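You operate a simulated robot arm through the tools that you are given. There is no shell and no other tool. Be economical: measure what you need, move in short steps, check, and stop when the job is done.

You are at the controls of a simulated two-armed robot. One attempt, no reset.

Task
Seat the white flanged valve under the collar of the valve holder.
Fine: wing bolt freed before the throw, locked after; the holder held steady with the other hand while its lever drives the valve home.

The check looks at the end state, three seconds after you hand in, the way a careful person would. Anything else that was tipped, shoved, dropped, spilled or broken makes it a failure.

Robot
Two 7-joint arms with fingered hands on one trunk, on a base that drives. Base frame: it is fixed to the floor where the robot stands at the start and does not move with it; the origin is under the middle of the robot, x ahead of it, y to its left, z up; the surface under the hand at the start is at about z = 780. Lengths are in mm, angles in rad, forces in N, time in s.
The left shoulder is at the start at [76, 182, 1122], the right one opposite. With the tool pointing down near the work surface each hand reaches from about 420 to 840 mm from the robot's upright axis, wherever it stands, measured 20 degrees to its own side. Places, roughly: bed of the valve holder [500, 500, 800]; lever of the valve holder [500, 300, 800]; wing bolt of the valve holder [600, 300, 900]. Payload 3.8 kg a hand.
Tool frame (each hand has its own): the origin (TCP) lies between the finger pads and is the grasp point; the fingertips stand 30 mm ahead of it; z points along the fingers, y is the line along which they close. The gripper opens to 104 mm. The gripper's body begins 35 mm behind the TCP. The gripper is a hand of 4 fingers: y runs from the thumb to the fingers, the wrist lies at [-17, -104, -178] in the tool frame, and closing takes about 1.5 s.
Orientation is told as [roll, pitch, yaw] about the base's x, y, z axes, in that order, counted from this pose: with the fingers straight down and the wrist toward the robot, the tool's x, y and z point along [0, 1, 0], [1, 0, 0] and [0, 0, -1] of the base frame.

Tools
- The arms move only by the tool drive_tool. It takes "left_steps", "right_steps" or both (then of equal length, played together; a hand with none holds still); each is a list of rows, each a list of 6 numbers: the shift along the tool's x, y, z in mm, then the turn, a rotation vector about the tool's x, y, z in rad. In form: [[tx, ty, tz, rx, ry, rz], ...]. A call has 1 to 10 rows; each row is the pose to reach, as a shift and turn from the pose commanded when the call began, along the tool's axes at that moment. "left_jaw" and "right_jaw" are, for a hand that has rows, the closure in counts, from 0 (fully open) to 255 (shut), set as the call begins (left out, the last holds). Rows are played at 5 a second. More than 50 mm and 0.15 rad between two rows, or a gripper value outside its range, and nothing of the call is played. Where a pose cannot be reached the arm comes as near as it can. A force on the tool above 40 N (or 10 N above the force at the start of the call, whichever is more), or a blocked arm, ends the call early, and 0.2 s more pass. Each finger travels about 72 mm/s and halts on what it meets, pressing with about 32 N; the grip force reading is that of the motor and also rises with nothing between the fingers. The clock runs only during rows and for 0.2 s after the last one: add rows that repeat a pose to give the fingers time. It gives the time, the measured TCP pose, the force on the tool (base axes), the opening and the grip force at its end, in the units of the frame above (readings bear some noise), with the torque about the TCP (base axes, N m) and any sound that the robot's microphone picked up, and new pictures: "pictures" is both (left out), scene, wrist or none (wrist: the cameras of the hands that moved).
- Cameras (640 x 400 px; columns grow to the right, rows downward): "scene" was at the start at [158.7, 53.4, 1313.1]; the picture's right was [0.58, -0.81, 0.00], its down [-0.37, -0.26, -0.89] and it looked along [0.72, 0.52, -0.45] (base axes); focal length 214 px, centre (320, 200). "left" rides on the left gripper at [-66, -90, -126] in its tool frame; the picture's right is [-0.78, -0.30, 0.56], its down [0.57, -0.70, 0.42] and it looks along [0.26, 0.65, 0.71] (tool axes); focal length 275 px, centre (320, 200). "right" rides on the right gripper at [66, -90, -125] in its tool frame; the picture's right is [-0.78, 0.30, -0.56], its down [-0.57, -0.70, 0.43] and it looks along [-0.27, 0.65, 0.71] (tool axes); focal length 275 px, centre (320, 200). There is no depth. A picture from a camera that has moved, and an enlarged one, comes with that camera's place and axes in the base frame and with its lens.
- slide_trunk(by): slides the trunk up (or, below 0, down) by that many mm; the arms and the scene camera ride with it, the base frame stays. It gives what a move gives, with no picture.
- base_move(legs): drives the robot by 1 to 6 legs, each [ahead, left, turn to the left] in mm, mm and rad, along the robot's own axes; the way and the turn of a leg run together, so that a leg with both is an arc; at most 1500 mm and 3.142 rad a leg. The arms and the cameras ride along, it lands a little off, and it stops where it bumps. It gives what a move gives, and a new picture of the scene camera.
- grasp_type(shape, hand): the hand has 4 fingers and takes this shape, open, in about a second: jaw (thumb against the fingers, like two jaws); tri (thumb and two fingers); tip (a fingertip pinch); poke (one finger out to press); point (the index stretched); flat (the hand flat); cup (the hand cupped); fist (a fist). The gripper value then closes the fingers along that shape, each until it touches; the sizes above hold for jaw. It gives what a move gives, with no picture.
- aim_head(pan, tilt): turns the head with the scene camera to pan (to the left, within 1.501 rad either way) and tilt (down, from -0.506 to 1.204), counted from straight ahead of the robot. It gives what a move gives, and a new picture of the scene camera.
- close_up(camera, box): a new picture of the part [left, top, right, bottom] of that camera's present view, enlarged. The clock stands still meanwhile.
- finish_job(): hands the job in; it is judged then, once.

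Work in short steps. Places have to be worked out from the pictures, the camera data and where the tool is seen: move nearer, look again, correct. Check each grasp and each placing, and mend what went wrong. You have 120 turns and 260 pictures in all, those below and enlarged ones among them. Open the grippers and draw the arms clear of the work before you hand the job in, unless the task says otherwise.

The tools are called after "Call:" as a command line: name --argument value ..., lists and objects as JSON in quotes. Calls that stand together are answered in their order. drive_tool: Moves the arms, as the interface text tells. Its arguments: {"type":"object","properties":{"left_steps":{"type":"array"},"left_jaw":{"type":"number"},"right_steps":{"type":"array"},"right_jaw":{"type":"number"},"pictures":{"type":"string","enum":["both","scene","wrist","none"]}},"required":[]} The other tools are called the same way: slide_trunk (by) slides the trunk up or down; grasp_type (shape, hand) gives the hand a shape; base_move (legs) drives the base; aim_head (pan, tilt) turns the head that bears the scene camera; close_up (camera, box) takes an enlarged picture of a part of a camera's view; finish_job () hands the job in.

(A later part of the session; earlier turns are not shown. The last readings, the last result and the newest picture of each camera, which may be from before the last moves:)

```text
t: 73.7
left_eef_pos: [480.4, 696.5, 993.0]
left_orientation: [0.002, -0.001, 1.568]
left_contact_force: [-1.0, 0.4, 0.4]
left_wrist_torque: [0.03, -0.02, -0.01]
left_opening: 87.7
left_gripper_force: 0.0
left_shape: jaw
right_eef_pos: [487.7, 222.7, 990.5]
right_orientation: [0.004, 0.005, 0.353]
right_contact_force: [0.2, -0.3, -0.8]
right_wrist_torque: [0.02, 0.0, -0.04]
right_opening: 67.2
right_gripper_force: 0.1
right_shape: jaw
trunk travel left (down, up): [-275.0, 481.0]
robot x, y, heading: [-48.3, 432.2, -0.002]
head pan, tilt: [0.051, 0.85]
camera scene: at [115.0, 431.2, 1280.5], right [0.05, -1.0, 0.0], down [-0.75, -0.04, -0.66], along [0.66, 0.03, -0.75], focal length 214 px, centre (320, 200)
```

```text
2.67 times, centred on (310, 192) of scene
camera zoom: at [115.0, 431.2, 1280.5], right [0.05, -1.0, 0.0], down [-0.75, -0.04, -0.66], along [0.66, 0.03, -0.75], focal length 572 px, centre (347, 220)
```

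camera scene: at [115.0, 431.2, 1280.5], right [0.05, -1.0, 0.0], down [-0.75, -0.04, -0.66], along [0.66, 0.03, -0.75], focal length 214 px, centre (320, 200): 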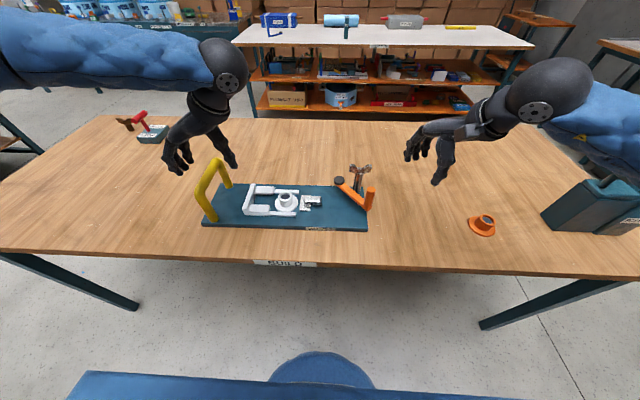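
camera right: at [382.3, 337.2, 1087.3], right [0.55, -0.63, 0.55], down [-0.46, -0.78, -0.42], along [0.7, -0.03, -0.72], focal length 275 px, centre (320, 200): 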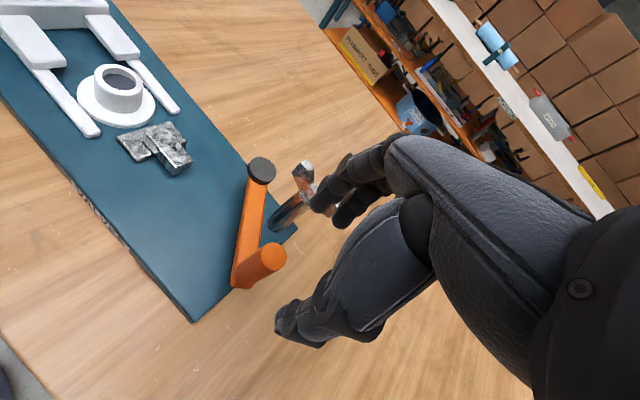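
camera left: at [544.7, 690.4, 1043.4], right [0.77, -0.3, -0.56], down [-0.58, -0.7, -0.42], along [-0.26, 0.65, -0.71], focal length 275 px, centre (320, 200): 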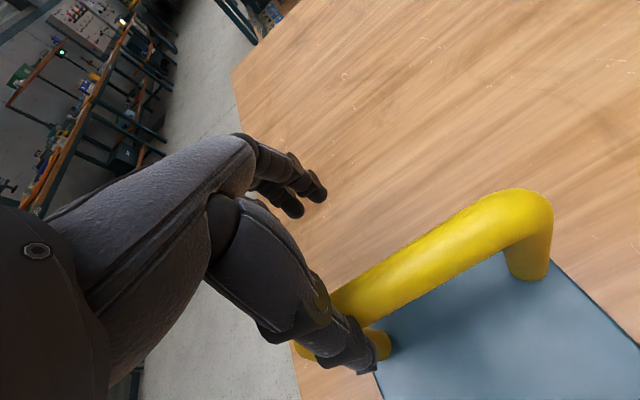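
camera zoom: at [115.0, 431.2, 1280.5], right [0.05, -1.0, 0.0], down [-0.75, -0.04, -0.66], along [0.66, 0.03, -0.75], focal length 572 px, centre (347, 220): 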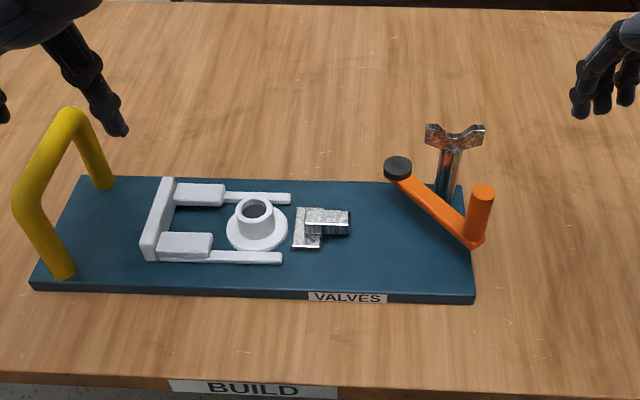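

Comparing pictures, that touch dragged the holder about 15 mm in +y (it slides easily), so holding it firmly matters; I can bring it back once gripped. Locating the bar again with the left camera.

Call:
drive_tool --left_steps '[[0, 25, 0, 0, 0, 0], [0, 48, 0, 0, 0, 0], [0, 48, 0, 0, 0, 0]]' --pictures "wrist"

Call:
close_up --camera "scene" --box '[160, 90, 300, 250]'

```text
t: 74.5
left_eef_pos: [479.1, 746.2, 991.1]
left_orientation: [-0.001, -0.001, 1.567]
left_contact_force: [0.6, -0.7, -0.5]
left_wrist_torque: [-0.04, 0.02, 0.01]
left_opening: 87.7
left_gripper_force: 0.0
left_shape: jaw
right_eef_pos: [488.2, 224.6, 990.8]
right_orientation: [0.002, 0.006, 0.353]
right_contact_force: [0.1, 1.2, -1.4]
right_wrist_torque: [0.03, 0.01, 0.01]
right_opening: 67.2
right_gripper_force: 0.2
right_shape: jaw
trunk travel left (down, up): [-275.0, 481.0]
robot x, y, heading: [-48.6, 427.2, -0.002]
head pan, tilt: [0.051, 0.85]
camera left: at [543.7, 656.4, 1117.8], right [0.77, -0.3, -0.56], down [-0.58, -0.7, -0.42], along [-0.26, 0.65, -0.71], focal length 275 px, centre (320, 200)
```

left: 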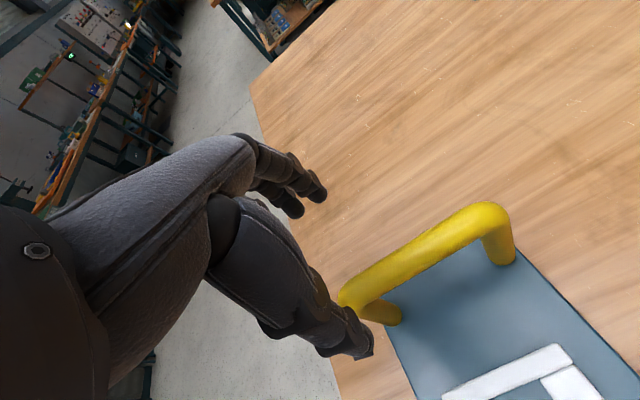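

```text
2.50 times, centred on (230, 170) of scene
camera zoom: at [115.0, 432.5, 1280.4], right [0.05, -1.0, 0.0], down [-0.75, -0.04, -0.66], along [0.66, 0.03, -0.75], focal length 536 px, centre (545, 275)
```

zoom: 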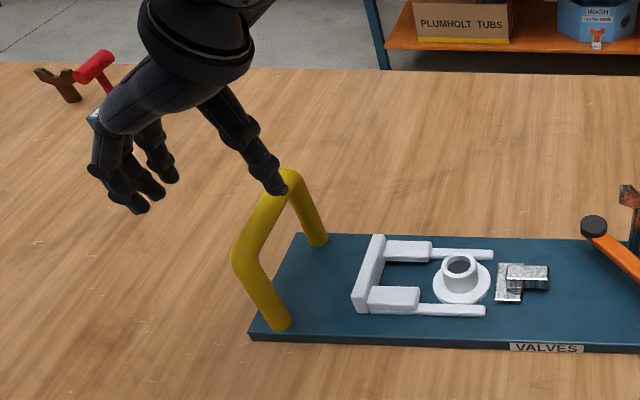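

Bar now at y≈747–748. Descending around it (TCP is at y 746), then closing.

Call:
drive_tool --left_steps '[[-8, 1, 35, 0, 0, 0], [-8, 1, 70, 0, 0, 0], [-8, 1, 95, 0, 0, 0], [-8, 1, 95, 0, 0, 0]]' --pictures "wrist"

```text
t: 75.5
left_eef_pos: [486.5, 747.6, 898.4]
left_orientation: [0.001, 0.0, 1.568]
left_contact_force: [0.0, -0.3, 0.1]
left_wrist_torque: [0.01, 0.0, -0.02]
left_opening: 87.3
left_gripper_force: 0.0
left_shape: jaw
right_eef_pos: [488.0, 224.7, 992.7]
right_orientation: [0.002, 0.005, 0.352]
right_contact_force: [-0.1, 0.2, -0.5]
right_wrist_torque: [-0.01, -0.01, 0.01]
right_opening: 67.1
right_gripper_force: 0.1
right_shape: jaw
trunk travel left (down, up): [-275.0, 481.0]
robot x, y, heading: [-47.4, 429.1, -0.005]
head pan, tilt: [0.051, 0.85]
camera left: at [551.8, 657.4, 1024.5], right [0.78, -0.3, -0.56], down [-0.57, -0.7, -0.43], along [-0.26, 0.65, -0.71], focal length 275 px, centre (320, 200)
```

left: 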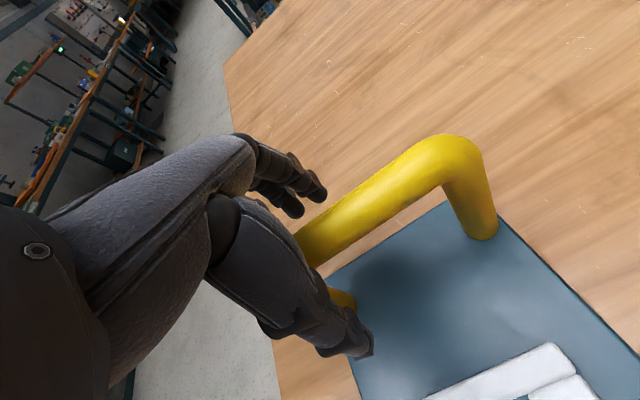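

Closing on the bar, then easing the holder back about 16 mm in −y.

Call:
drive_tool --left_steps '[[0, 0, 0, 0, 0, 0], [0, 0, 0, 0, 0, 0], [0, 0, 0, 0, 0, 0], [0, 0, 0, 0, 0, 0], [0, 0, 0, 0, 0, 0], [0, 0, 0, 0, 0, 0], [0, 0, 0, 0, 0, 0], [0, 0, 0, 0, 0, 0], [0, 0, 0, 0, 0, 0]]' --left_jaw 255 --pictures "none"

Call:
drive_tool --left_steps '[[0, -3, 0, 0, 0, 0], [0, -6, 0, 0, 0, 0], [0, -9, 0, 0, 0, 0], [0, -12, 0, 0, 0, 0], [0, -16, 0, 0, 0, 0], [0, -16, 0, 0, 0, 0]]' --pictures "wrist"

Call:
close_up --camera "scene" --box '[190, 130, 430, 255]'

```text
t: 77.5
left_eef_pos: [487.2, 746.7, 897.1]
left_orientation: [0.0, -0.001, 1.568]
left_contact_force: [0.0, -2.0, 0.8]
left_wrist_torque: [0.18, 0.01, -0.1]
left_opening: 9.1
left_gripper_force: 32.5
left_shape: jaw
right_eef_pos: [488.4, 225.2, 990.9]
right_orientation: [0.002, 0.007, 0.352]
right_contact_force: [0.0, 0.5, -0.3]
right_wrist_torque: [-0.01, 0.01, 0.0]
right_opening: 67.2
right_gripper_force: 0.1
right_shape: jaw
trunk travel left (down, up): [-275.0, 481.0]
robot x, y, heading: [-44.6, 429.3, 0.001]
head pan, tilt: [0.051, 0.85]
```

```text
t: 78.9
left_eef_pos: [486.8, 731.6, 896.9]
left_orientation: [-0.001, 0.0, 1.568]
left_contact_force: [-0.1, 1.7, 0.1]
left_wrist_torque: [0.16, 0.04, -0.09]
left_opening: 8.8
left_gripper_force: 32.0
left_shape: jaw
right_eef_pos: [487.4, 225.3, 992.3]
right_orientation: [0.002, 0.007, 0.354]
right_contact_force: [0.0, 1.0, -0.3]
right_wrist_torque: [-0.02, -0.01, -0.01]
right_opening: 66.9
right_gripper_force: 0.1
right_shape: jaw
trunk travel left (down, up): [-275.0, 481.0]
robot x, y, heading: [-46.2, 430.1, 0.002]
head pan, tilt: [0.051, 0.85]
camera left: at [551.8, 641.8, 1023.7], right [0.77, -0.3, -0.56], down [-0.57, -0.7, -0.42], along [-0.26, 0.65, -0.71], focal length 275 px, centre (320, 200)
```

left: 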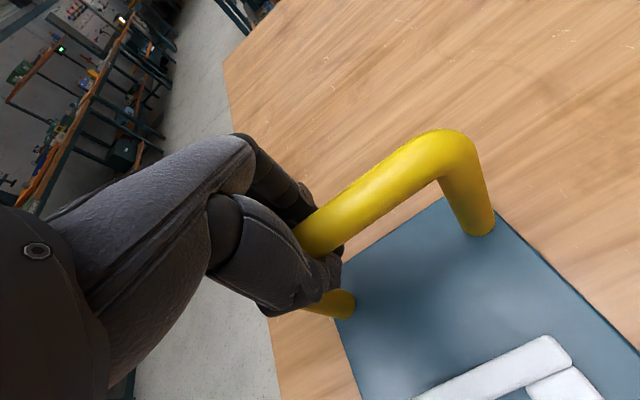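

```text
2.67 times, centred on (310, 192) of scene
camera zoom: at [115.4, 433.3, 1280.4], right [0.05, -1.0, 0.0], down [-0.75, -0.04, -0.66], along [0.66, 0.03, -0.75], focal length 572 px, centre (347, 220)
```

zoom: 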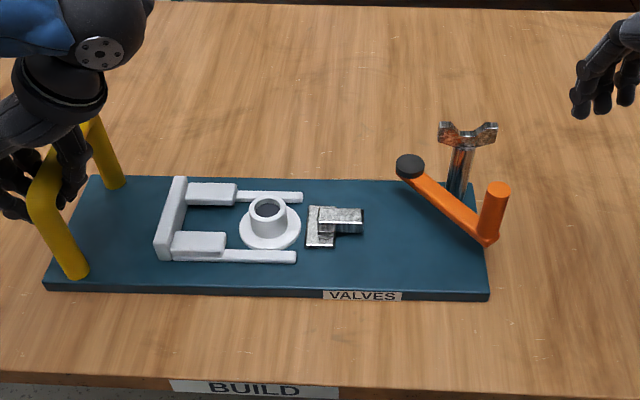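

The holder is back and firmly held. Lever grip now ≈ (488, 313). Bringing the right hand over it.

Call:
drive_tool --right_steps '[[41, 15, 0, 0, 0, 0], [82, 30, 0, 0, 0, 0], [82, 30, 20, 0, 0, 0], [82, 30, 35, 0, 0, 0], [82, 30, 35, 0, 0, 0]]' --pictures "wrist"

Call:
close_up --camera "right" --box '[160, 160, 460, 360]'

```text
t: 80.1
left_eef_pos: [486.7, 730.5, 897.7]
left_orientation: [0.002, 0.002, 1.567]
left_contact_force: [-0.3, -0.9, -0.4]
left_wrist_torque: [0.13, 0.01, -0.07]
left_opening: 8.6
left_gripper_force: 31.7
left_shape: jaw
right_eef_pos: [487.4, 311.8, 956.0]
right_orientation: [0.002, 0.007, 0.354]
right_contact_force: [-0.4, 0.8, 1.1]
right_wrist_torque: [-0.01, 0.01, 0.01]
right_opening: 67.2
right_gripper_force: 0.1
right_shape: jaw
trunk travel left (down, up): [-275.0, 481.0]
robot x, y, heading: [-51.1, 430.7, 0.002]
head pan, tilt: [0.051, 0.85]
camera right: at [381.8, 341.9, 1082.7], right [0.55, -0.63, 0.55], down [-0.46, -0.78, -0.42], along [0.7, -0.03, -0.72], focal length 275 px, centre (320, 200)
```

right: 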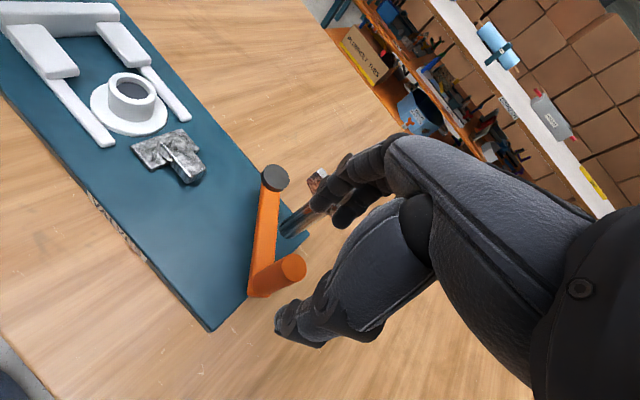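

```text
2.00 times, centred on (310, 260) of right
camera zoom: at [381.8, 341.9, 1082.7], right [0.55, -0.63, 0.55], down [-0.46, -0.78, -0.42], along [0.7, -0.03, -0.72], focal length 551 px, centre (340, 80)
```

zoom: 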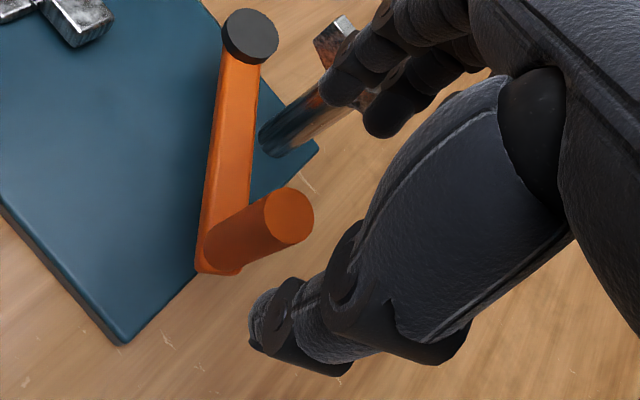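

Grip top refined to ≈ (490, 309). Adjusting and descending, then closing.

Call:
drive_tool --right_steps '[[-4, 2, 10, 0, 0, 0], [-4, 2, 40, 0, 0, 0], [-4, 2, 69, 0, 0, 0], [-4, 2, 69, 0, 0, 0]]' --pictures "wrist"

Call:
close_up --camera "scene" --box '[300, 110, 440, 240]'

```text
t: 81.1
left_eef_pos: [486.3, 731.6, 897.0]
left_orientation: [0.002, 0.001, 1.567]
left_contact_force: [0.0, -0.7, 0.5]
left_wrist_torque: [0.13, 0.0, -0.08]
left_opening: 8.7
left_gripper_force: 32.2
left_shape: jaw
right_eef_pos: [492.0, 308.8, 888.1]
right_orientation: [0.002, 0.007, 0.351]
right_contact_force: [-0.4, 0.0, 0.0]
right_wrist_torque: [0.02, -0.03, -0.03]
right_opening: 67.0
right_gripper_force: 0.0
right_shape: jaw
trunk travel left (down, up): [-275.0, 481.0]
robot x, y, heading: [-46.7, 425.7, 0.002]
head pan, tilt: [0.051, 0.85]
camera right: at [386.2, 338.7, 1013.9], right [0.55, -0.63, 0.55], down [-0.46, -0.78, -0.42], along [0.7, -0.03, -0.72], focal length 275 px, centre (320, 200)
```

right: 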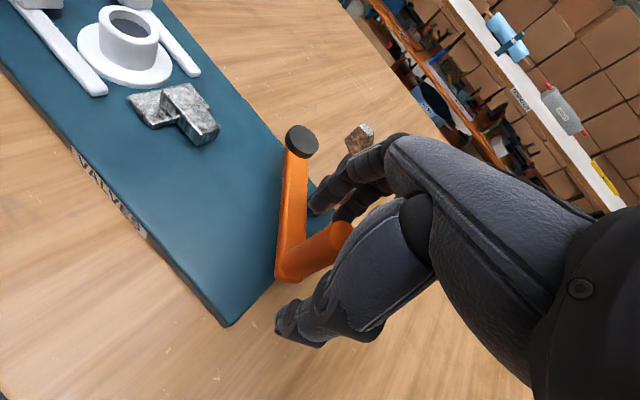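

```text
3.08 times, centred on (370, 175) of scene
camera zoom: at [115.4, 433.0, 1280.4], right [0.05, -1.0, 0.0], down [-0.75, -0.04, -0.66], along [0.66, 0.03, -0.75], focal length 660 px, centre (166, 277)
```

zoom: 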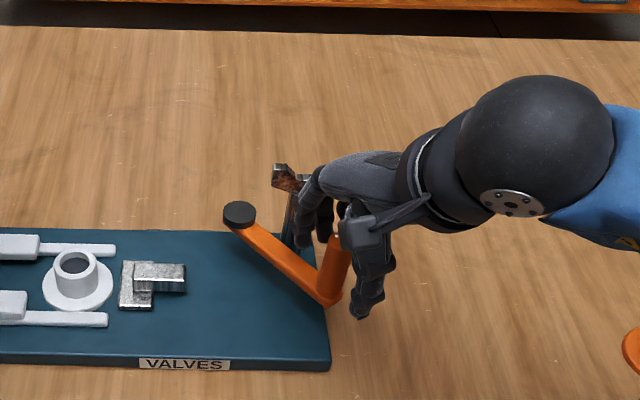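

Clear of the bolt. Closing on the grip.

Call:
drive_tool --right_steps '[[0, 0, 0, 0, 0, 0], [0, 0, 0, 0, 0, 0], [0, 0, 0, 0, 0, 0], [0, 0, 0, 0, 0, 0], [0, 0, 0, 0, 0, 0], [0, 0, 0, 0, 0, 0], [0, 0, 0, 0, 0, 0]]' --right_jaw 230 --pictures "wrist"

```text
t: 82.7
left_eef_pos: [486.7, 731.9, 897.7]
left_orientation: [0.001, 0.0, 1.57]
left_contact_force: [-0.6, 0.6, 1.0]
left_wrist_torque: [0.13, 0.04, -0.07]
left_opening: 9.0
left_gripper_force: 32.7
left_shape: jaw
right_eef_pos: [490.7, 308.1, 888.6]
right_orientation: [0.002, 0.006, 0.352]
right_contact_force: [-1.9, -1.1, 0.4]
right_wrist_torque: [-0.03, -0.03, -0.04]
right_opening: 13.6
right_gripper_force: 32.0
right_shape: jaw
trunk travel left (down, up): [-275.0, 481.0]
robot x, y, heading: [-46.4, 428.6, -0.004]
head pan, tilt: [0.051, 0.85]
camera right: at [386.0, 338.8, 1014.2], right [0.55, -0.63, 0.55], down [-0.46, -0.78, -0.42], along [0.7, -0.03, -0.72], focal length 275 px, centre (320, 200)
```

right: 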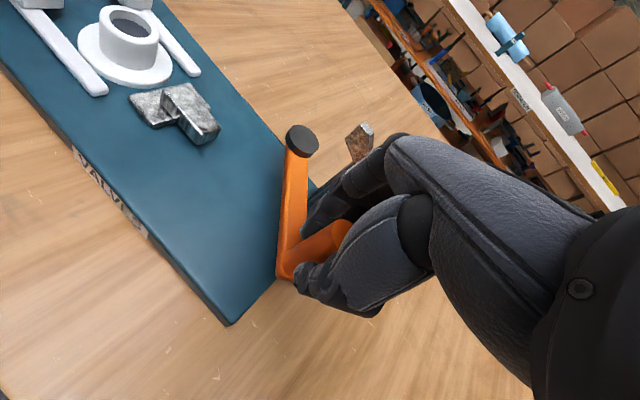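

Gripped. Starting the clockwise throw along the arc in small steps, with the first two as a test.

Call:
drive_tool --right_steps '[[7.6, -2.6, 0, 0, 0, 0.05], [15.2, -4.6, 0, 0, 0, 0.1], [23.0, -6.0, 0, 0, 0, 0.15], [30.9, -7.0, 0, 0, 0, 0.2]]' --pictures "none"

Call:
close_up --camera "scene" --box '[190, 120, 430, 245]'

```text
t: 83.7
left_eef_pos: [486.0, 732.1, 897.9]
left_orientation: [0.0, 0.0, 1.568]
left_contact_force: [-0.8, 11.1, -0.3]
left_wrist_torque: [0.13, 0.02, -0.04]
left_opening: 7.6
left_gripper_force: 31.8
left_shape: jaw
right_eef_pos: [472.1, 336.6, 888.0]
right_orientation: [0.003, 0.005, 0.151]
right_contact_force: [-1.8, -9.3, 0.0]
right_wrist_torque: [-0.24, 0.01, -0.15]
right_opening: 13.4
right_gripper_force: 31.7
right_shape: jaw
trunk travel left (down, up): [-275.0, 481.0]
robot x, y, heading: [-45.3, 431.9, -0.004]
head pan, tilt: [0.051, 0.85]
```

```text
2.67 times, centred on (310, 182) of scene
camera zoom: at [115.1, 433.5, 1280.4], right [0.05, -1.0, 0.0], down [-0.75, -0.04, -0.66], along [0.66, 0.03, -0.75], focal length 572 px, centre (347, 247)
```

zoom: 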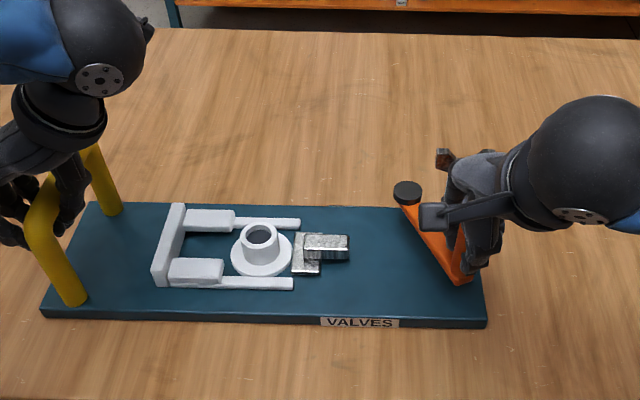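

The lever moves and the pusher advances to the valve's flange; left hand takes ~11 N. Continuing the arc.

Call:
drive_tool --right_steps '[[7.8, -1.9, 0, 0, 0, 0.05], [15.5, -3.4, 0, 0, 0, 0.1], [23.4, -4.2, 0, 0, 0, 0.15], [31.3, -4.5, 0, 0, 0, 0.2], [39.2, -4.2, 0, 0, 0, 0.25], [47.1, -3.5, 0, 0, 0, 0.3]]' --pictures "none"

Call:
close_up --camera "scene" --box '[190, 120, 430, 245]'

```text
t: 85.1
left_eef_pos: [486.9, 731.1, 895.4]
left_orientation: [0.001, 0.001, 1.568]
left_contact_force: [-0.6, 6.9, 0.0]
left_wrist_torque: [0.12, -0.03, 0.03]
left_opening: 7.7
left_gripper_force: 31.9
left_shape: jaw
right_eef_pos: [463.4, 382.4, 887.5]
right_orientation: [-0.001, 0.008, -0.149]
right_contact_force: [-0.8, -5.7, 0.2]
right_wrist_torque: [-0.15, -0.03, -0.17]
right_opening: 13.5
right_gripper_force: 32.8
right_shape: jaw
trunk travel left (down, up): [-275.0, 481.0]
robot x, y, heading: [-46.6, 431.7, -0.002]
head pan, tilt: [0.051, 0.85]
```

```text
2.67 times, centred on (310, 182) of scene
camera zoom: at [115.4, 433.5, 1280.3], right [0.05, -1.0, 0.0], down [-0.75, -0.04, -0.66], along [0.66, 0.03, -0.75], focal length 572 px, centre (347, 247)
```

zoom: 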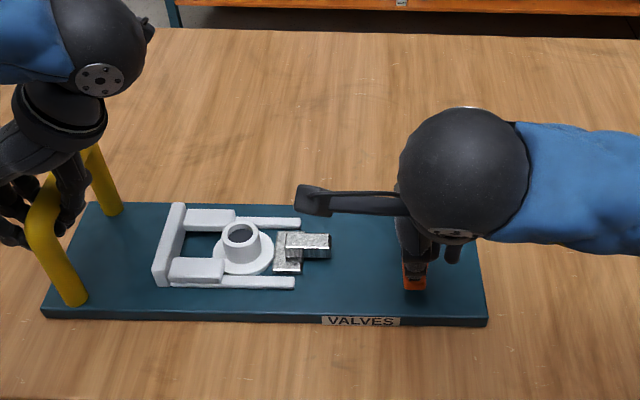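

The valve is sliding under the collar lips. Continuing.

Call:
drive_tool --right_steps '[[8.0, -0.9, 0, 0, 0, 0.05], [15.9, -1.4, 0, 0, 0, 0.1], [23.8, -1.3, 0, 0, 0, 0.15], [31.6, -0.8, 0, 0, 0, 0.2], [39.5, 0.4, 0, 0, 0, 0.25], [47.2, 2.2, 0, 0, 0, 0.3]]' --pictures "none"

Call:
close_up --camera "scene" --box '[190, 120, 430, 245]'

```text
t: 86.5
left_eef_pos: [488.4, 730.9, 897.6]
left_orientation: [0.001, 0.002, 1.566]
left_contact_force: [0.2, 8.6, -0.6]
left_wrist_torque: [0.11, 0.03, 0.02]
left_opening: 7.8
left_gripper_force: 32.0
left_shape: jaw
right_eef_pos: [471.6, 428.2, 886.8]
right_orientation: [-0.002, 0.005, -0.447]
right_contact_force: [1.3, -5.0, 1.2]
right_wrist_torque: [-0.19, -0.07, -0.17]
right_opening: 13.2
right_gripper_force: 31.7
right_shape: jaw
trunk travel left (down, up): [-275.0, 481.0]
robot x, y, heading: [-46.5, 429.9, 0.001]
head pan, tilt: [0.051, 0.85]
```

```text
2.67 times, centred on (310, 182) of scene
camera zoom: at [115.2, 433.7, 1280.4], right [0.05, -1.0, 0.0], down [-0.75, -0.04, -0.66], along [0.66, 0.03, -0.75], focal length 572 px, centre (347, 247)
```

zoom: 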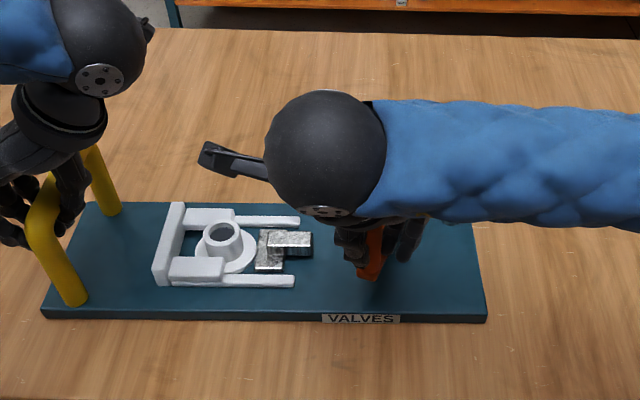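

Nearly home. Continuing with smaller arc increments, watching force.

Call:
drive_tool --right_steps '[[8.0, 0, 0, 0, 0, 0.05], [16.0, 0.4, 0, 0, 0, 0.1], [23.8, 1.4, 0, 0, 0, 0.15], [31.6, 3.0, 0, 0, 0, 0.2]]' --pictures "none"

Call:
close_up --camera "scene" --box '[190, 130, 350, 245]'

```text
t: 87.5
left_eef_pos: [487.7, 732.3, 897.7]
left_orientation: [0.001, 0.001, 1.568]
left_contact_force: [-1.3, 8.7, 0.6]
left_wrist_torque: [0.07, 0.0, 0.05]
left_opening: 8.1
left_gripper_force: 32.0
left_shape: jaw
right_eef_pos: [487.8, 455.4, 887.1]
right_orientation: [-0.003, 0.003, -0.648]
right_contact_force: [2.7, -7.5, 0.3]
right_wrist_torque: [-0.23, -0.14, -0.16]
right_opening: 13.3
right_gripper_force: 32.0
right_shape: jaw
trunk travel left (down, up): [-275.0, 481.0]
robot x, y, heading: [-49.7, 427.4, -0.007]
head pan, tilt: [0.051, 0.85]
```

```text
3.48 times, centred on (270, 188) of scene
camera zoom: at [115.5, 433.6, 1280.3], right [0.05, -1.0, 0.0], down [-0.75, -0.04, -0.66], along [0.66, 0.03, -0.75], focal length 746 px, centre (494, 244)
```

zoom: 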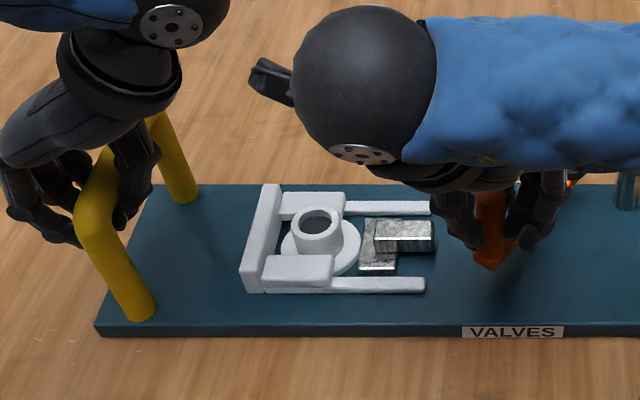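

A small gap to the back wall remains (~8 mm). Continuing until force rises.

Call:
drive_tool --right_steps '[[4.0, 0.2, 0, 0, 0, 0.03], [7.9, 0.5, 0, 0, 0, 0.06], [11.9, 1.0, 0, 0, 0, 0.09], [15.8, 1.6, 0, 0, 0, 0.12]]' --pictures "none"

Call:
close_up --camera "scene" --box '[190, 130, 350, 245]'

```text
t: 88.5
left_eef_pos: [486.1, 732.6, 897.4]
left_orientation: [0.003, -0.002, 1.568]
left_contact_force: [-0.3, 15.3, 0.0]
left_wrist_torque: [0.1, 0.04, 0.07]
left_opening: 7.6
left_gripper_force: 32.3
left_shape: jaw
right_eef_pos: [500.1, 466.8, 887.5]
right_orientation: [-0.006, 0.002, -0.771]
right_contact_force: [-0.7, -15.8, -0.8]
right_wrist_torque: [-0.5, -0.02, -0.12]
right_opening: 13.5
right_gripper_force: 31.9
right_shape: jaw
trunk travel left (down, up): [-275.0, 481.0]
robot x, y, heading: [-47.2, 431.1, 0.002]
head pan, tilt: [0.051, 0.85]
```

```text
3.48 times, centred on (270, 188) of scene
camera zoom: at [115.4, 433.3, 1280.4], right [0.05, -1.0, 0.0], down [-0.75, -0.04, -0.66], along [0.66, 0.03, -0.75], focal length 746 px, centre (494, 244)
```

zoom: 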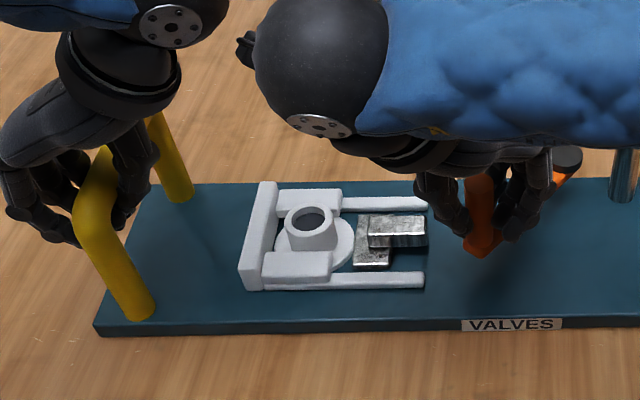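

Force is rising (16 N). Pushing a little more to see if this is the home stop.

Call:
drive_tool --right_steps '[[3.0, 0.6, 0, 0, 0, 0.02], [6.0, 1.4, 0, 0, 0, 0.04], [9.0, 2.4, 0, 0, 0, 0.06]]' --pictures "none"

Call:
close_up --camera "scene" --box '[190, 130, 350, 245]'

```text
t: 89.3
left_eef_pos: [485.5, 732.3, 896.9]
left_orientation: [0.002, -0.001, 1.572]
left_contact_force: [0.8, 22.3, 0.0]
left_wrist_torque: [0.11, 0.04, 0.11]
left_opening: 7.0
left_gripper_force: 31.9
left_shape: jaw
right_eef_pos: [507.1, 470.4, 887.6]
right_orientation: [-0.008, -0.002, -0.832]
right_contact_force: [-2.0, -22.3, 2.7]
right_wrist_torque: [-0.78, 0.01, -0.2]
right_opening: 13.6
right_gripper_force: 31.7
right_shape: jaw
trunk travel left (down, up): [-275.0, 481.0]
robot x, y, heading: [-51.6, 431.4, -0.003]
head pan, tilt: [0.051, 0.85]
```

```text
3.48 times, centred on (270, 188) of scene
camera zoom: at [114.9, 433.3, 1280.5], right [0.05, -1.0, 0.0], down [-0.75, -0.04, -0.66], along [0.66, 0.03, -0.75], focal length 746 px, centre (494, 244)
```

zoom: 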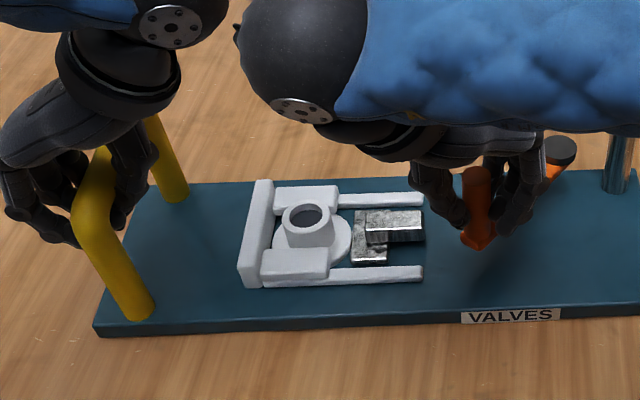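

The valve and pusher stopped moving relative to the collar in the last two steps; instead the holder has swivelled slightly about the left grip (~3°). So the valve is home. Taking a closer look.

Call:
close_up --camera "scene" --box '[235, 160, 320, 220]'

Call:
close_up --camera "left" --box '[300, 200, 640, 400]'

Call:
close_up --camera "right" --box '[0, 0, 640, 400]'

```text
6.67 times, centred on (278, 190) of scene
camera zoom: at [114.9, 433.3, 1280.5], right [0.05, -1.0, 0.0], down [-0.75, -0.04, -0.66], along [0.66, 0.03, -0.75], focal length 1430 px, centre (603, 267)
```

zoom: 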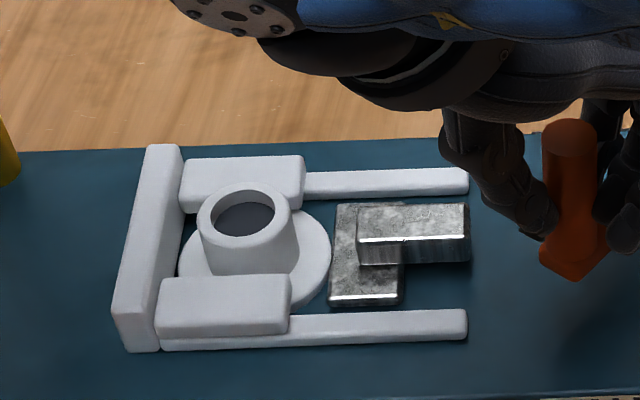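

```text
1.88 times, centred on (470, 300) of left
camera zoom: at [551.5, 642.8, 1023.6], right [0.78, -0.3, -0.56], down [-0.57, -0.7, -0.43], along [-0.27, 0.65, -0.71], focal length 518 px, centre (38, 12)
```

zoom: 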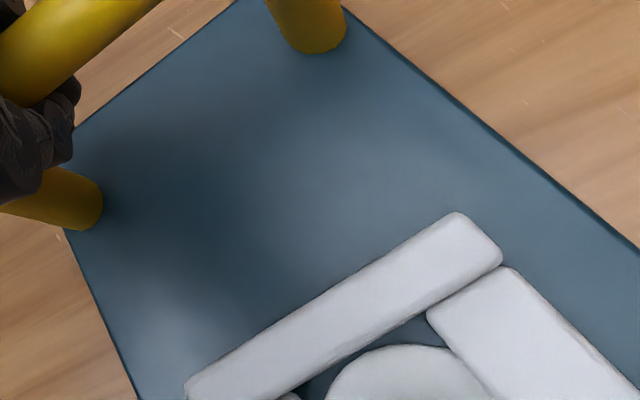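

```text
1.00 times, centred on (320, 200) of right (not enlarged: the box is as wide or as high as the picture)
camera zoom: at [496.8, 580.8, 1012.9], right [-0.37, -0.74, 0.56], down [-0.9, 0.13, -0.42], along [0.24, -0.66, -0.71], focal length 275 px, centre (320, 200)
```

zoom: 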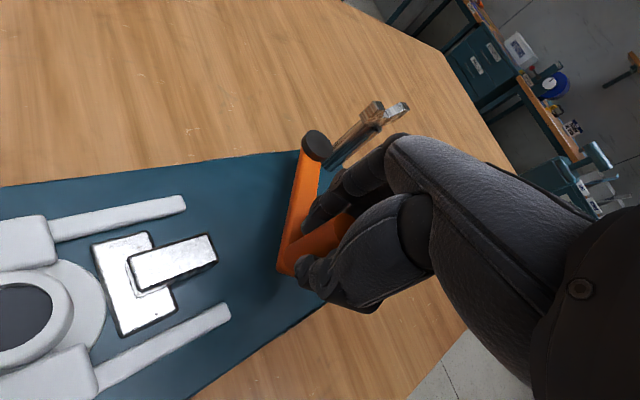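

The lever angle is ~143° and a gap of a few mm may remain at the back wall. The last pushes went partly off-tangent because the holder swivelled; the true tangent is now (0.55, 0.84). Pushing along that.

Call:
drive_tool --right_steps '[[2.9, -0.8, 0, 0, 0, 0], [5.8, -1.5, 0, 0, 0, 0], [8.0, -2.0, 0, 0, 0, 0.03]]' --pictures "none"

Call:
close_up --camera "scene" --box '[235, 160, 320, 220]'

Call:
close_up --camera "left" --box '[300, 200, 640, 400]'

```text
t: 90.1
left_eef_pos: [486.1, 732.9, 897.1]
left_orientation: [0.003, -0.005, 1.57]
left_contact_force: [-0.9, 29.1, -1.0]
left_wrist_torque: [0.05, 0.03, 0.16]
left_opening: 7.1
left_gripper_force: 31.6
left_shape: jaw
right_eef_pos: [511.0, 476.4, 888.8]
right_orientation: [-0.013, -0.004, -0.867]
right_contact_force: [-0.6, -30.9, 2.8]
right_wrist_torque: [-0.98, -0.05, -0.25]
right_opening: 13.9
right_gripper_force: 32.0
right_shape: jaw
trunk travel left (down, up): [-275.0, 481.0]
robot x, y, heading: [-46.6, 429.5, -0.005]
head pan, tilt: [0.051, 0.85]
```

```text
6.67 times, centred on (278, 190) of scene
camera zoom: at [114.9, 433.3, 1280.5], right [0.05, -1.0, 0.0], down [-0.75, -0.04, -0.66], along [0.66, 0.03, -0.75], focal length 1430 px, centre (603, 267)
```

zoom: 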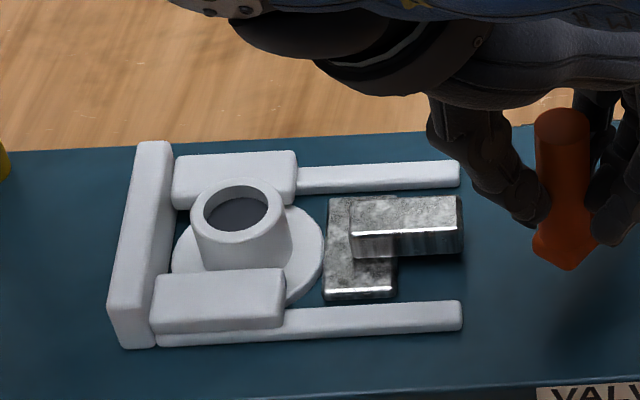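

```text
1.88 times, centred on (470, 300) of left
camera zoom: at [551.4, 643.4, 1023.0], right [0.77, -0.29, -0.56], down [-0.57, -0.7, -0.43], along [-0.27, 0.65, -0.71], focal length 518 px, centre (38, 12)
```

zoom: 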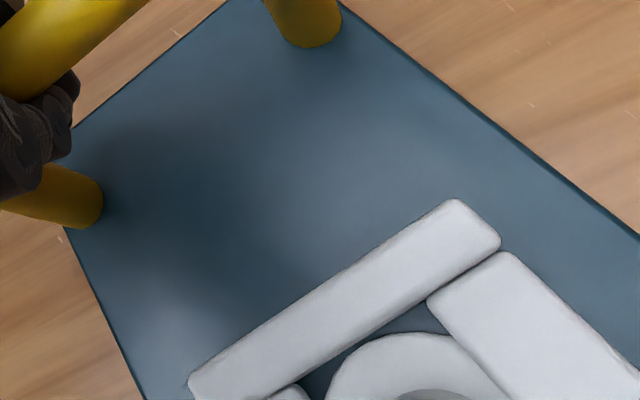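

At 31 N nothing moves relative to the collar, so the lever is at its end and the valve is home under the lips. Easing off the force, then releasing the lever grip and rising.

Call:
drive_tool --right_steps '[[-3, 0.8, 0, 0, 0, 0], [-6, 1.5, 0, 0, 0, 0], [-6, 1.5, 0, 0, 0, 0]]' --pictures "none"

Call:
drive_tool --right_steps '[[0, 0, 0, 0, 0, 0], [0, 0, 0, 0, 0, 0], [0, 0, 0, 0, 0, 0], [0, 0, 0, 0, 0, 0], [0, 0, 0, 0, 0, 0], [0, 0, -20, 0, 0, 0], [0, 0, -60, 0, 0, 0], [0, 0, -100, 0, 0, 0]]' --right_jaw 90

Call:
close_up --camera "scene" --box '[190, 130, 430, 255]'

```text
t: 90.9
left_eef_pos: [486.2, 732.3, 897.2]
left_orientation: [0.004, -0.002, 1.569]
left_contact_force: [-4.7, 21.8, -0.7]
left_wrist_torque: [0.07, 0.02, 0.14]
left_opening: 6.7
left_gripper_force: 31.6
left_shape: jaw
right_eef_pos: [508.3, 472.8, 888.6]
right_orientation: [-0.006, 0.0, -0.862]
right_contact_force: [6.3, -20.2, 2.8]
right_wrist_torque: [-0.78, -0.29, -0.1]
right_opening: 14.0
right_gripper_force: 31.5
right_shape: jaw
trunk travel left (down, up): [-275.0, 481.0]
robot x, y, heading: [-49.1, 429.2, -0.003]
head pan, tilt: [0.051, 0.85]
```

```text
t: 92.5
left_eef_pos: [488.6, 731.6, 899.9]
left_orientation: [-0.005, 0.004, 1.571]
left_contact_force: [-0.2, 0.2, -6.5]
left_wrist_torque: [0.1, 0.09, 0.01]
left_opening: 7.8
left_gripper_force: 31.8
left_shape: jaw
right_eef_pos: [510.7, 465.3, 934.8]
right_orientation: [-0.017, -0.004, -0.876]
right_contact_force: [-1.0, 0.3, 0.1]
right_wrist_torque: [-0.03, -0.02, 0.03]
right_opening: 67.5
right_gripper_force: 0.1
right_shape: jaw
trunk travel left (down, up): [-275.0, 481.0]
robot x, y, heading: [-48.1, 433.8, -0.004]
head pan, tilt: [0.051, 0.85]
stopped in row 8 (right hand): the force on the tool passed its limit at 48 N (the readings are from after the stop); the commanded pose is now the measured one
camera scene: at [115.4, 433.3, 1280.4], right [0.05, -1.0, 0.0], down [-0.75, -0.04, -0.66], along [0.66, 0.03, -0.75], focal length 214 px, centre (320, 200)
camera right: at [505.0, 577.3, 1058.6], right [-0.4, -0.72, 0.57], down [-0.89, 0.17, -0.42], along [0.2, -0.68, -0.71], focal length 275 px, centre (320, 200)
```

scene: 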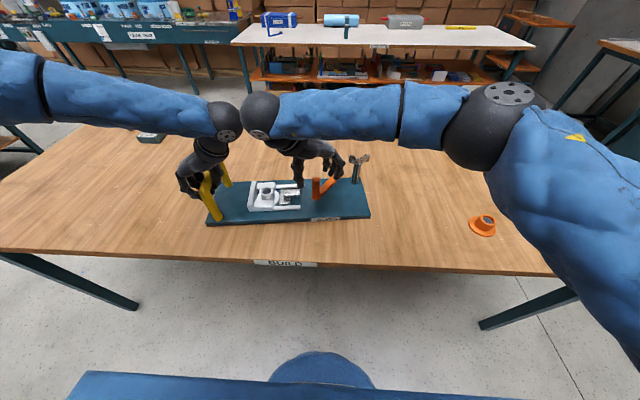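
right: 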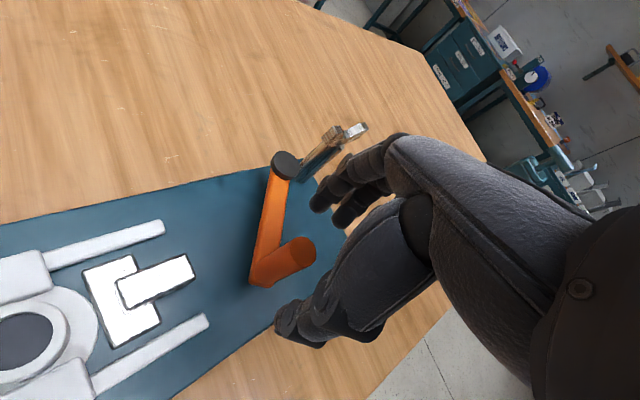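

```text
2.67 times, centred on (310, 192) of scene
camera zoom: at [115.4, 433.3, 1280.4], right [0.05, -1.0, 0.0], down [-0.75, -0.04, -0.66], along [0.66, 0.03, -0.75], focal length 572 px, centre (347, 220)
```

zoom: 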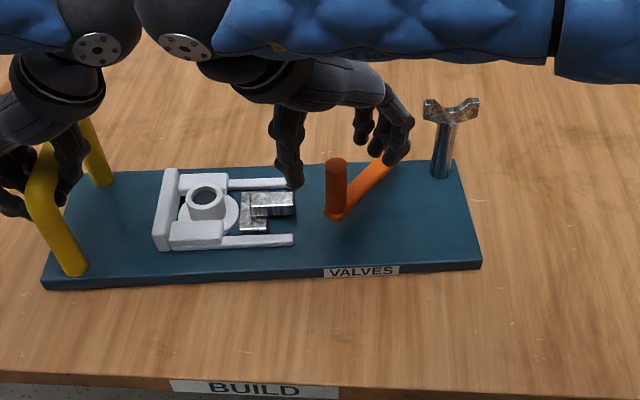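

The valve is fully under the lips and the lever is thrown. The right wrist bumped the left wrist while rising. I'll rotate the right hand's yaw back toward 0 in place (wrist swings away), then rise.

Call:
drive_tool --right_steps '[[0, 0, 0, 0, 0, -0.12], [0, 0, 0, 0, 0, -0.24], [0, 0, 0, 0, 0, -0.36], [0, 0, 0, 0, 0, -0.48], [0, 0, -20, 0, 0, -0.6], [0, 0, -45, 0, 0, -0.7], [0, 0, -75, 0, 0, -0.7]]'

```text
t: 94.1
left_eef_pos: [488.7, 731.4, 900.2]
left_orientation: [-0.007, 0.004, 1.571]
left_contact_force: [1.1, -0.2, -6.4]
left_wrist_torque: [0.09, 0.07, 0.0]
left_opening: 8.0
left_gripper_force: 31.9
left_shape: jaw
right_eef_pos: [510.8, 467.2, 1009.3]
right_orientation: [-0.015, 0.009, -0.174]
right_contact_force: [0.0, -0.2, -1.0]
right_wrist_torque: [0.04, -0.01, 0.02]
right_opening: 67.1
right_gripper_force: 0.0
right_shape: jaw
trunk travel left (down, up): [-275.0, 481.0]
robot x, y, heading: [-47.2, 432.7, 0.002]
head pan, tilt: [0.051, 0.85]
camera scene: at [115.2, 433.1, 1280.4], right [0.05, -1.0, 0.0], down [-0.75, -0.04, -0.66], along [0.66, 0.03, -0.75], focal length 214 px, centre (320, 200)
camera right: at [436.1, 547.0, 1135.3], right [0.16, -0.81, 0.57], down [-0.79, -0.45, -0.41], along [0.59, -0.38, -0.72], focal length 275 px, centre (320, 200)
```

scene: 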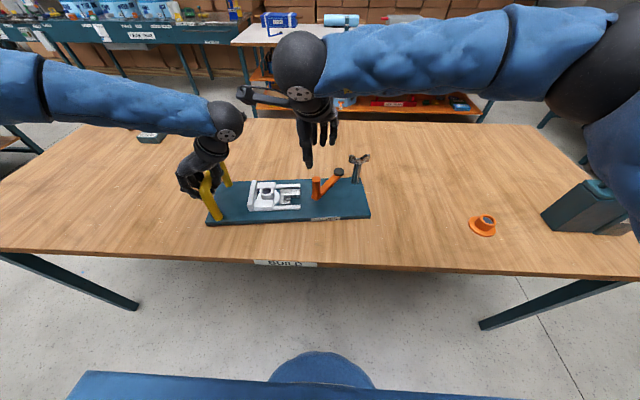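
right: 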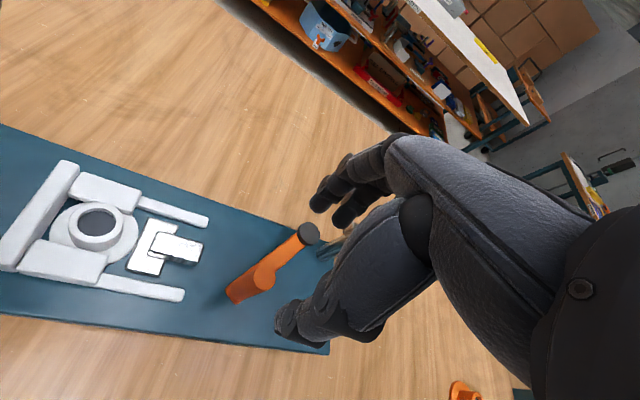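

Right hand is free. The left hand was nudged up ~3 mm and the holder is swivelled ~0.08 rad. I'll lower the left by 2.5 mm and turn it back clockwise gently while gripping.

Call:
drive_tool --left_steps '[[0, 0, 1.2, 0, 0, 0], [0, 0, 2.5, 0, 0, 0.015], [0, 0, 2.5, 0, 0, 0.03], [0, 0, 2.5, 0, 0, 0.045], [0, 0, 2.5, 0, 0, 0.06], [0, 0, 2.5, 0, 0, 0.075], [0, 0, 2.5, 0, 0, 0.09], [0, 0, 2.5, 0, 0, 0.09]]' --pictures "none"

Call:
close_up --camera "scene" --box '[190, 130, 430, 255]'

```text
t: 95.9
left_eef_pos: [488.6, 732.2, 897.9]
left_orientation: [-0.006, 0.004, 1.48]
left_contact_force: [0.2, 2.4, -5.6]
left_wrist_torque: [0.04, 0.08, 0.25]
left_opening: 8.1
left_gripper_force: 32.0
left_shape: jaw
right_eef_pos: [511.8, 466.5, 1009.3]
right_orientation: [-0.014, 0.009, -0.176]
right_contact_force: [-0.1, 0.1, -0.1]
right_wrist_torque: [-0.03, 0.02, -0.01]
right_opening: 67.2
right_gripper_force: 0.1
right_shape: jaw
trunk travel left (down, up): [-275.0, 481.0]
robot x, y, heading: [-49.8, 430.0, -0.001]
head pan, tilt: [0.051, 0.85]
```

```text
2.67 times, centred on (310, 192) of scene
camera zoom: at [115.5, 433.4, 1280.4], right [0.05, -1.0, 0.0], down [-0.75, -0.04, -0.66], along [0.66, 0.03, -0.75], focal length 572 px, centre (347, 220)
```

zoom: 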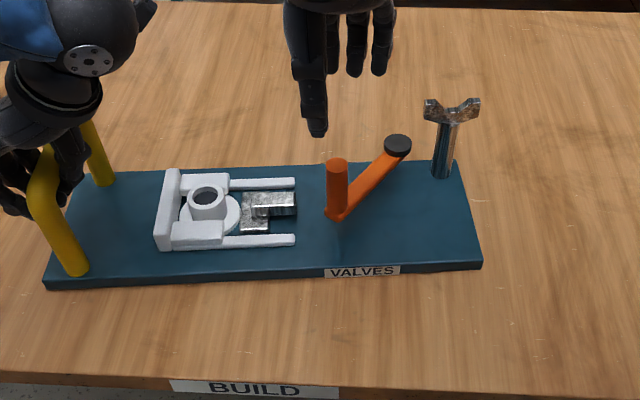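

The grip slips in yaw, so the swivel remains; I'll fix it with the right hand later. Bolt is now ≈ (613, 345). For locking I want the base ~47 mm forward: releasing the handle and rising first.

Call:
drive_tool --left_steps '[[0, 0, 0, 0, 0, 0], [0, 0, 0, 0, 0, 0], [0, 0, 0, 0, 0, 0], [0, 0, 0, 0, 0, 0], [0, 0, 0, 0, 0, 0], [0, 0, 0, 0, 0, 0], [0, 0, -20, 0, 0, 0], [0, 0, -55, 0, 0, 0], [0, 0, -90, 0, 0, 0], [0, 0, -90, 0, 0, 0]]' --left_jaw 30 --pictures "scene"

Call:
base_move --legs '[[47, 0, 0]]'

Call:
close_up --camera "scene" --box '[190, 130, 430, 265]'

```text
t: 98.1
left_eef_pos: [487.9, 731.8, 987.3]
left_orientation: [-0.006, 0.004, 1.482]
left_contact_force: [-0.2, -0.1, -0.5]
left_wrist_torque: [0.01, -0.02, 0.02]
left_opening: 91.7
left_gripper_force: 0.0
left_shape: jaw
right_eef_pos: [511.3, 466.0, 1010.2]
right_orientation: [-0.011, 0.006, -0.175]
right_contact_force: [-0.1, -0.1, 0.1]
right_wrist_torque: [-0.02, 0.02, 0.01]
right_opening: 67.1
right_gripper_force: 0.1
right_shape: jaw
trunk travel left (down, up): [-275.0, 481.0]
robot x, y, heading: [-47.7, 427.7, -0.001]
head pan, tilt: [0.051, 0.85]
camera scene: at [115.3, 433.0, 1280.4], right [0.05, -1.0, 0.0], down [-0.75, -0.04, -0.66], along [0.66, 0.03, -0.75], focal length 214 px, centre (320, 200)
```

scene: 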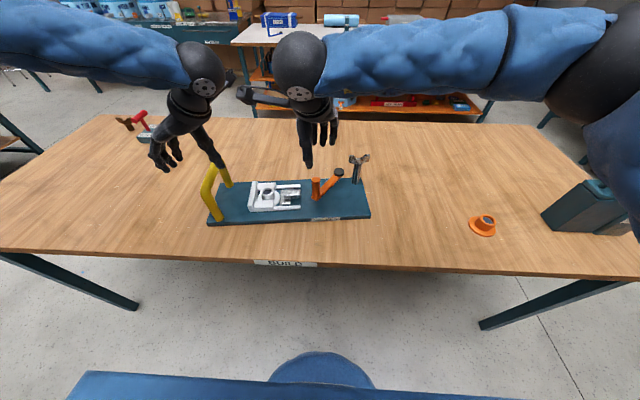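

```text
t: 99.0
left_eef_pos: [536.2, 731.6, 985.4]
left_orientation: [-0.004, 0.002, 1.48]
left_contact_force: [1.5, 0.4, -0.9]
left_wrist_torque: [0.0, 0.02, 0.02]
left_opening: 91.6
left_gripper_force: 0.0
left_shape: jaw
right_eef_pos: [558.6, 465.7, 1008.4]
right_orientation: [-0.013, 0.01, -0.174]
right_contact_force: [-0.2, -0.1, -0.2]
right_wrist_torque: [0.01, 0.0, 0.0]
right_opening: 66.9
right_gripper_force: 0.0
right_shape: jaw
trunk travel left (down, up): [-275.0, 481.0]
robot x, y, heading: [-2.1, 429.0, -0.004]
head pan, tilt: [0.051, 0.85]
camera scene: at [164.9, 433.0, 1280.0], right [0.05, -1.0, 0.0], down [-0.75, -0.04, -0.66], along [0.66, 0.03, -0.75], focal length 214 px, centre (320, 200)
```

scene: 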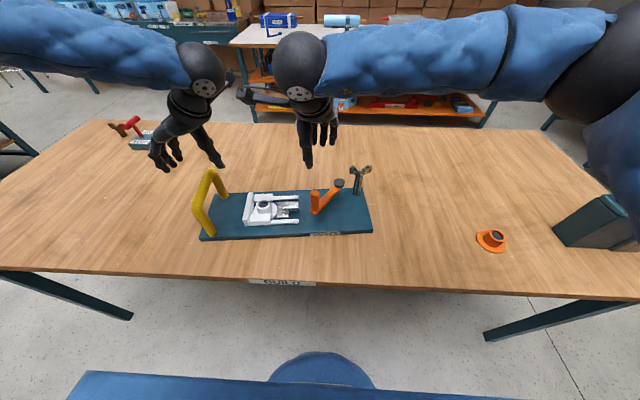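

```text
2.67 times, centred on (310, 198) of scene
camera zoom: at [164.9, 433.0, 1280.0], right [0.05, -1.0, 0.0], down [-0.75, -0.04, -0.66], along [0.66, 0.03, -0.75], focal length 572 px, centre (347, 207)
```

zoom: 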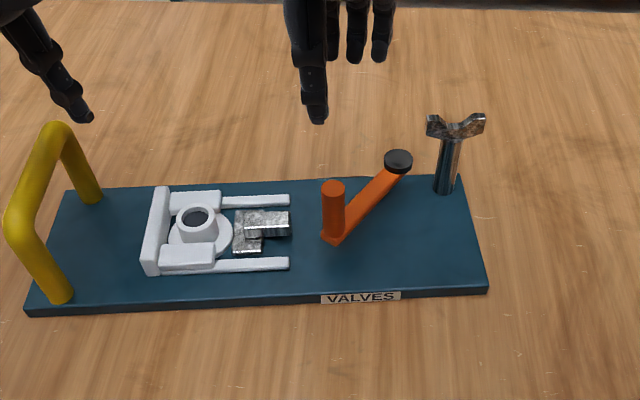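

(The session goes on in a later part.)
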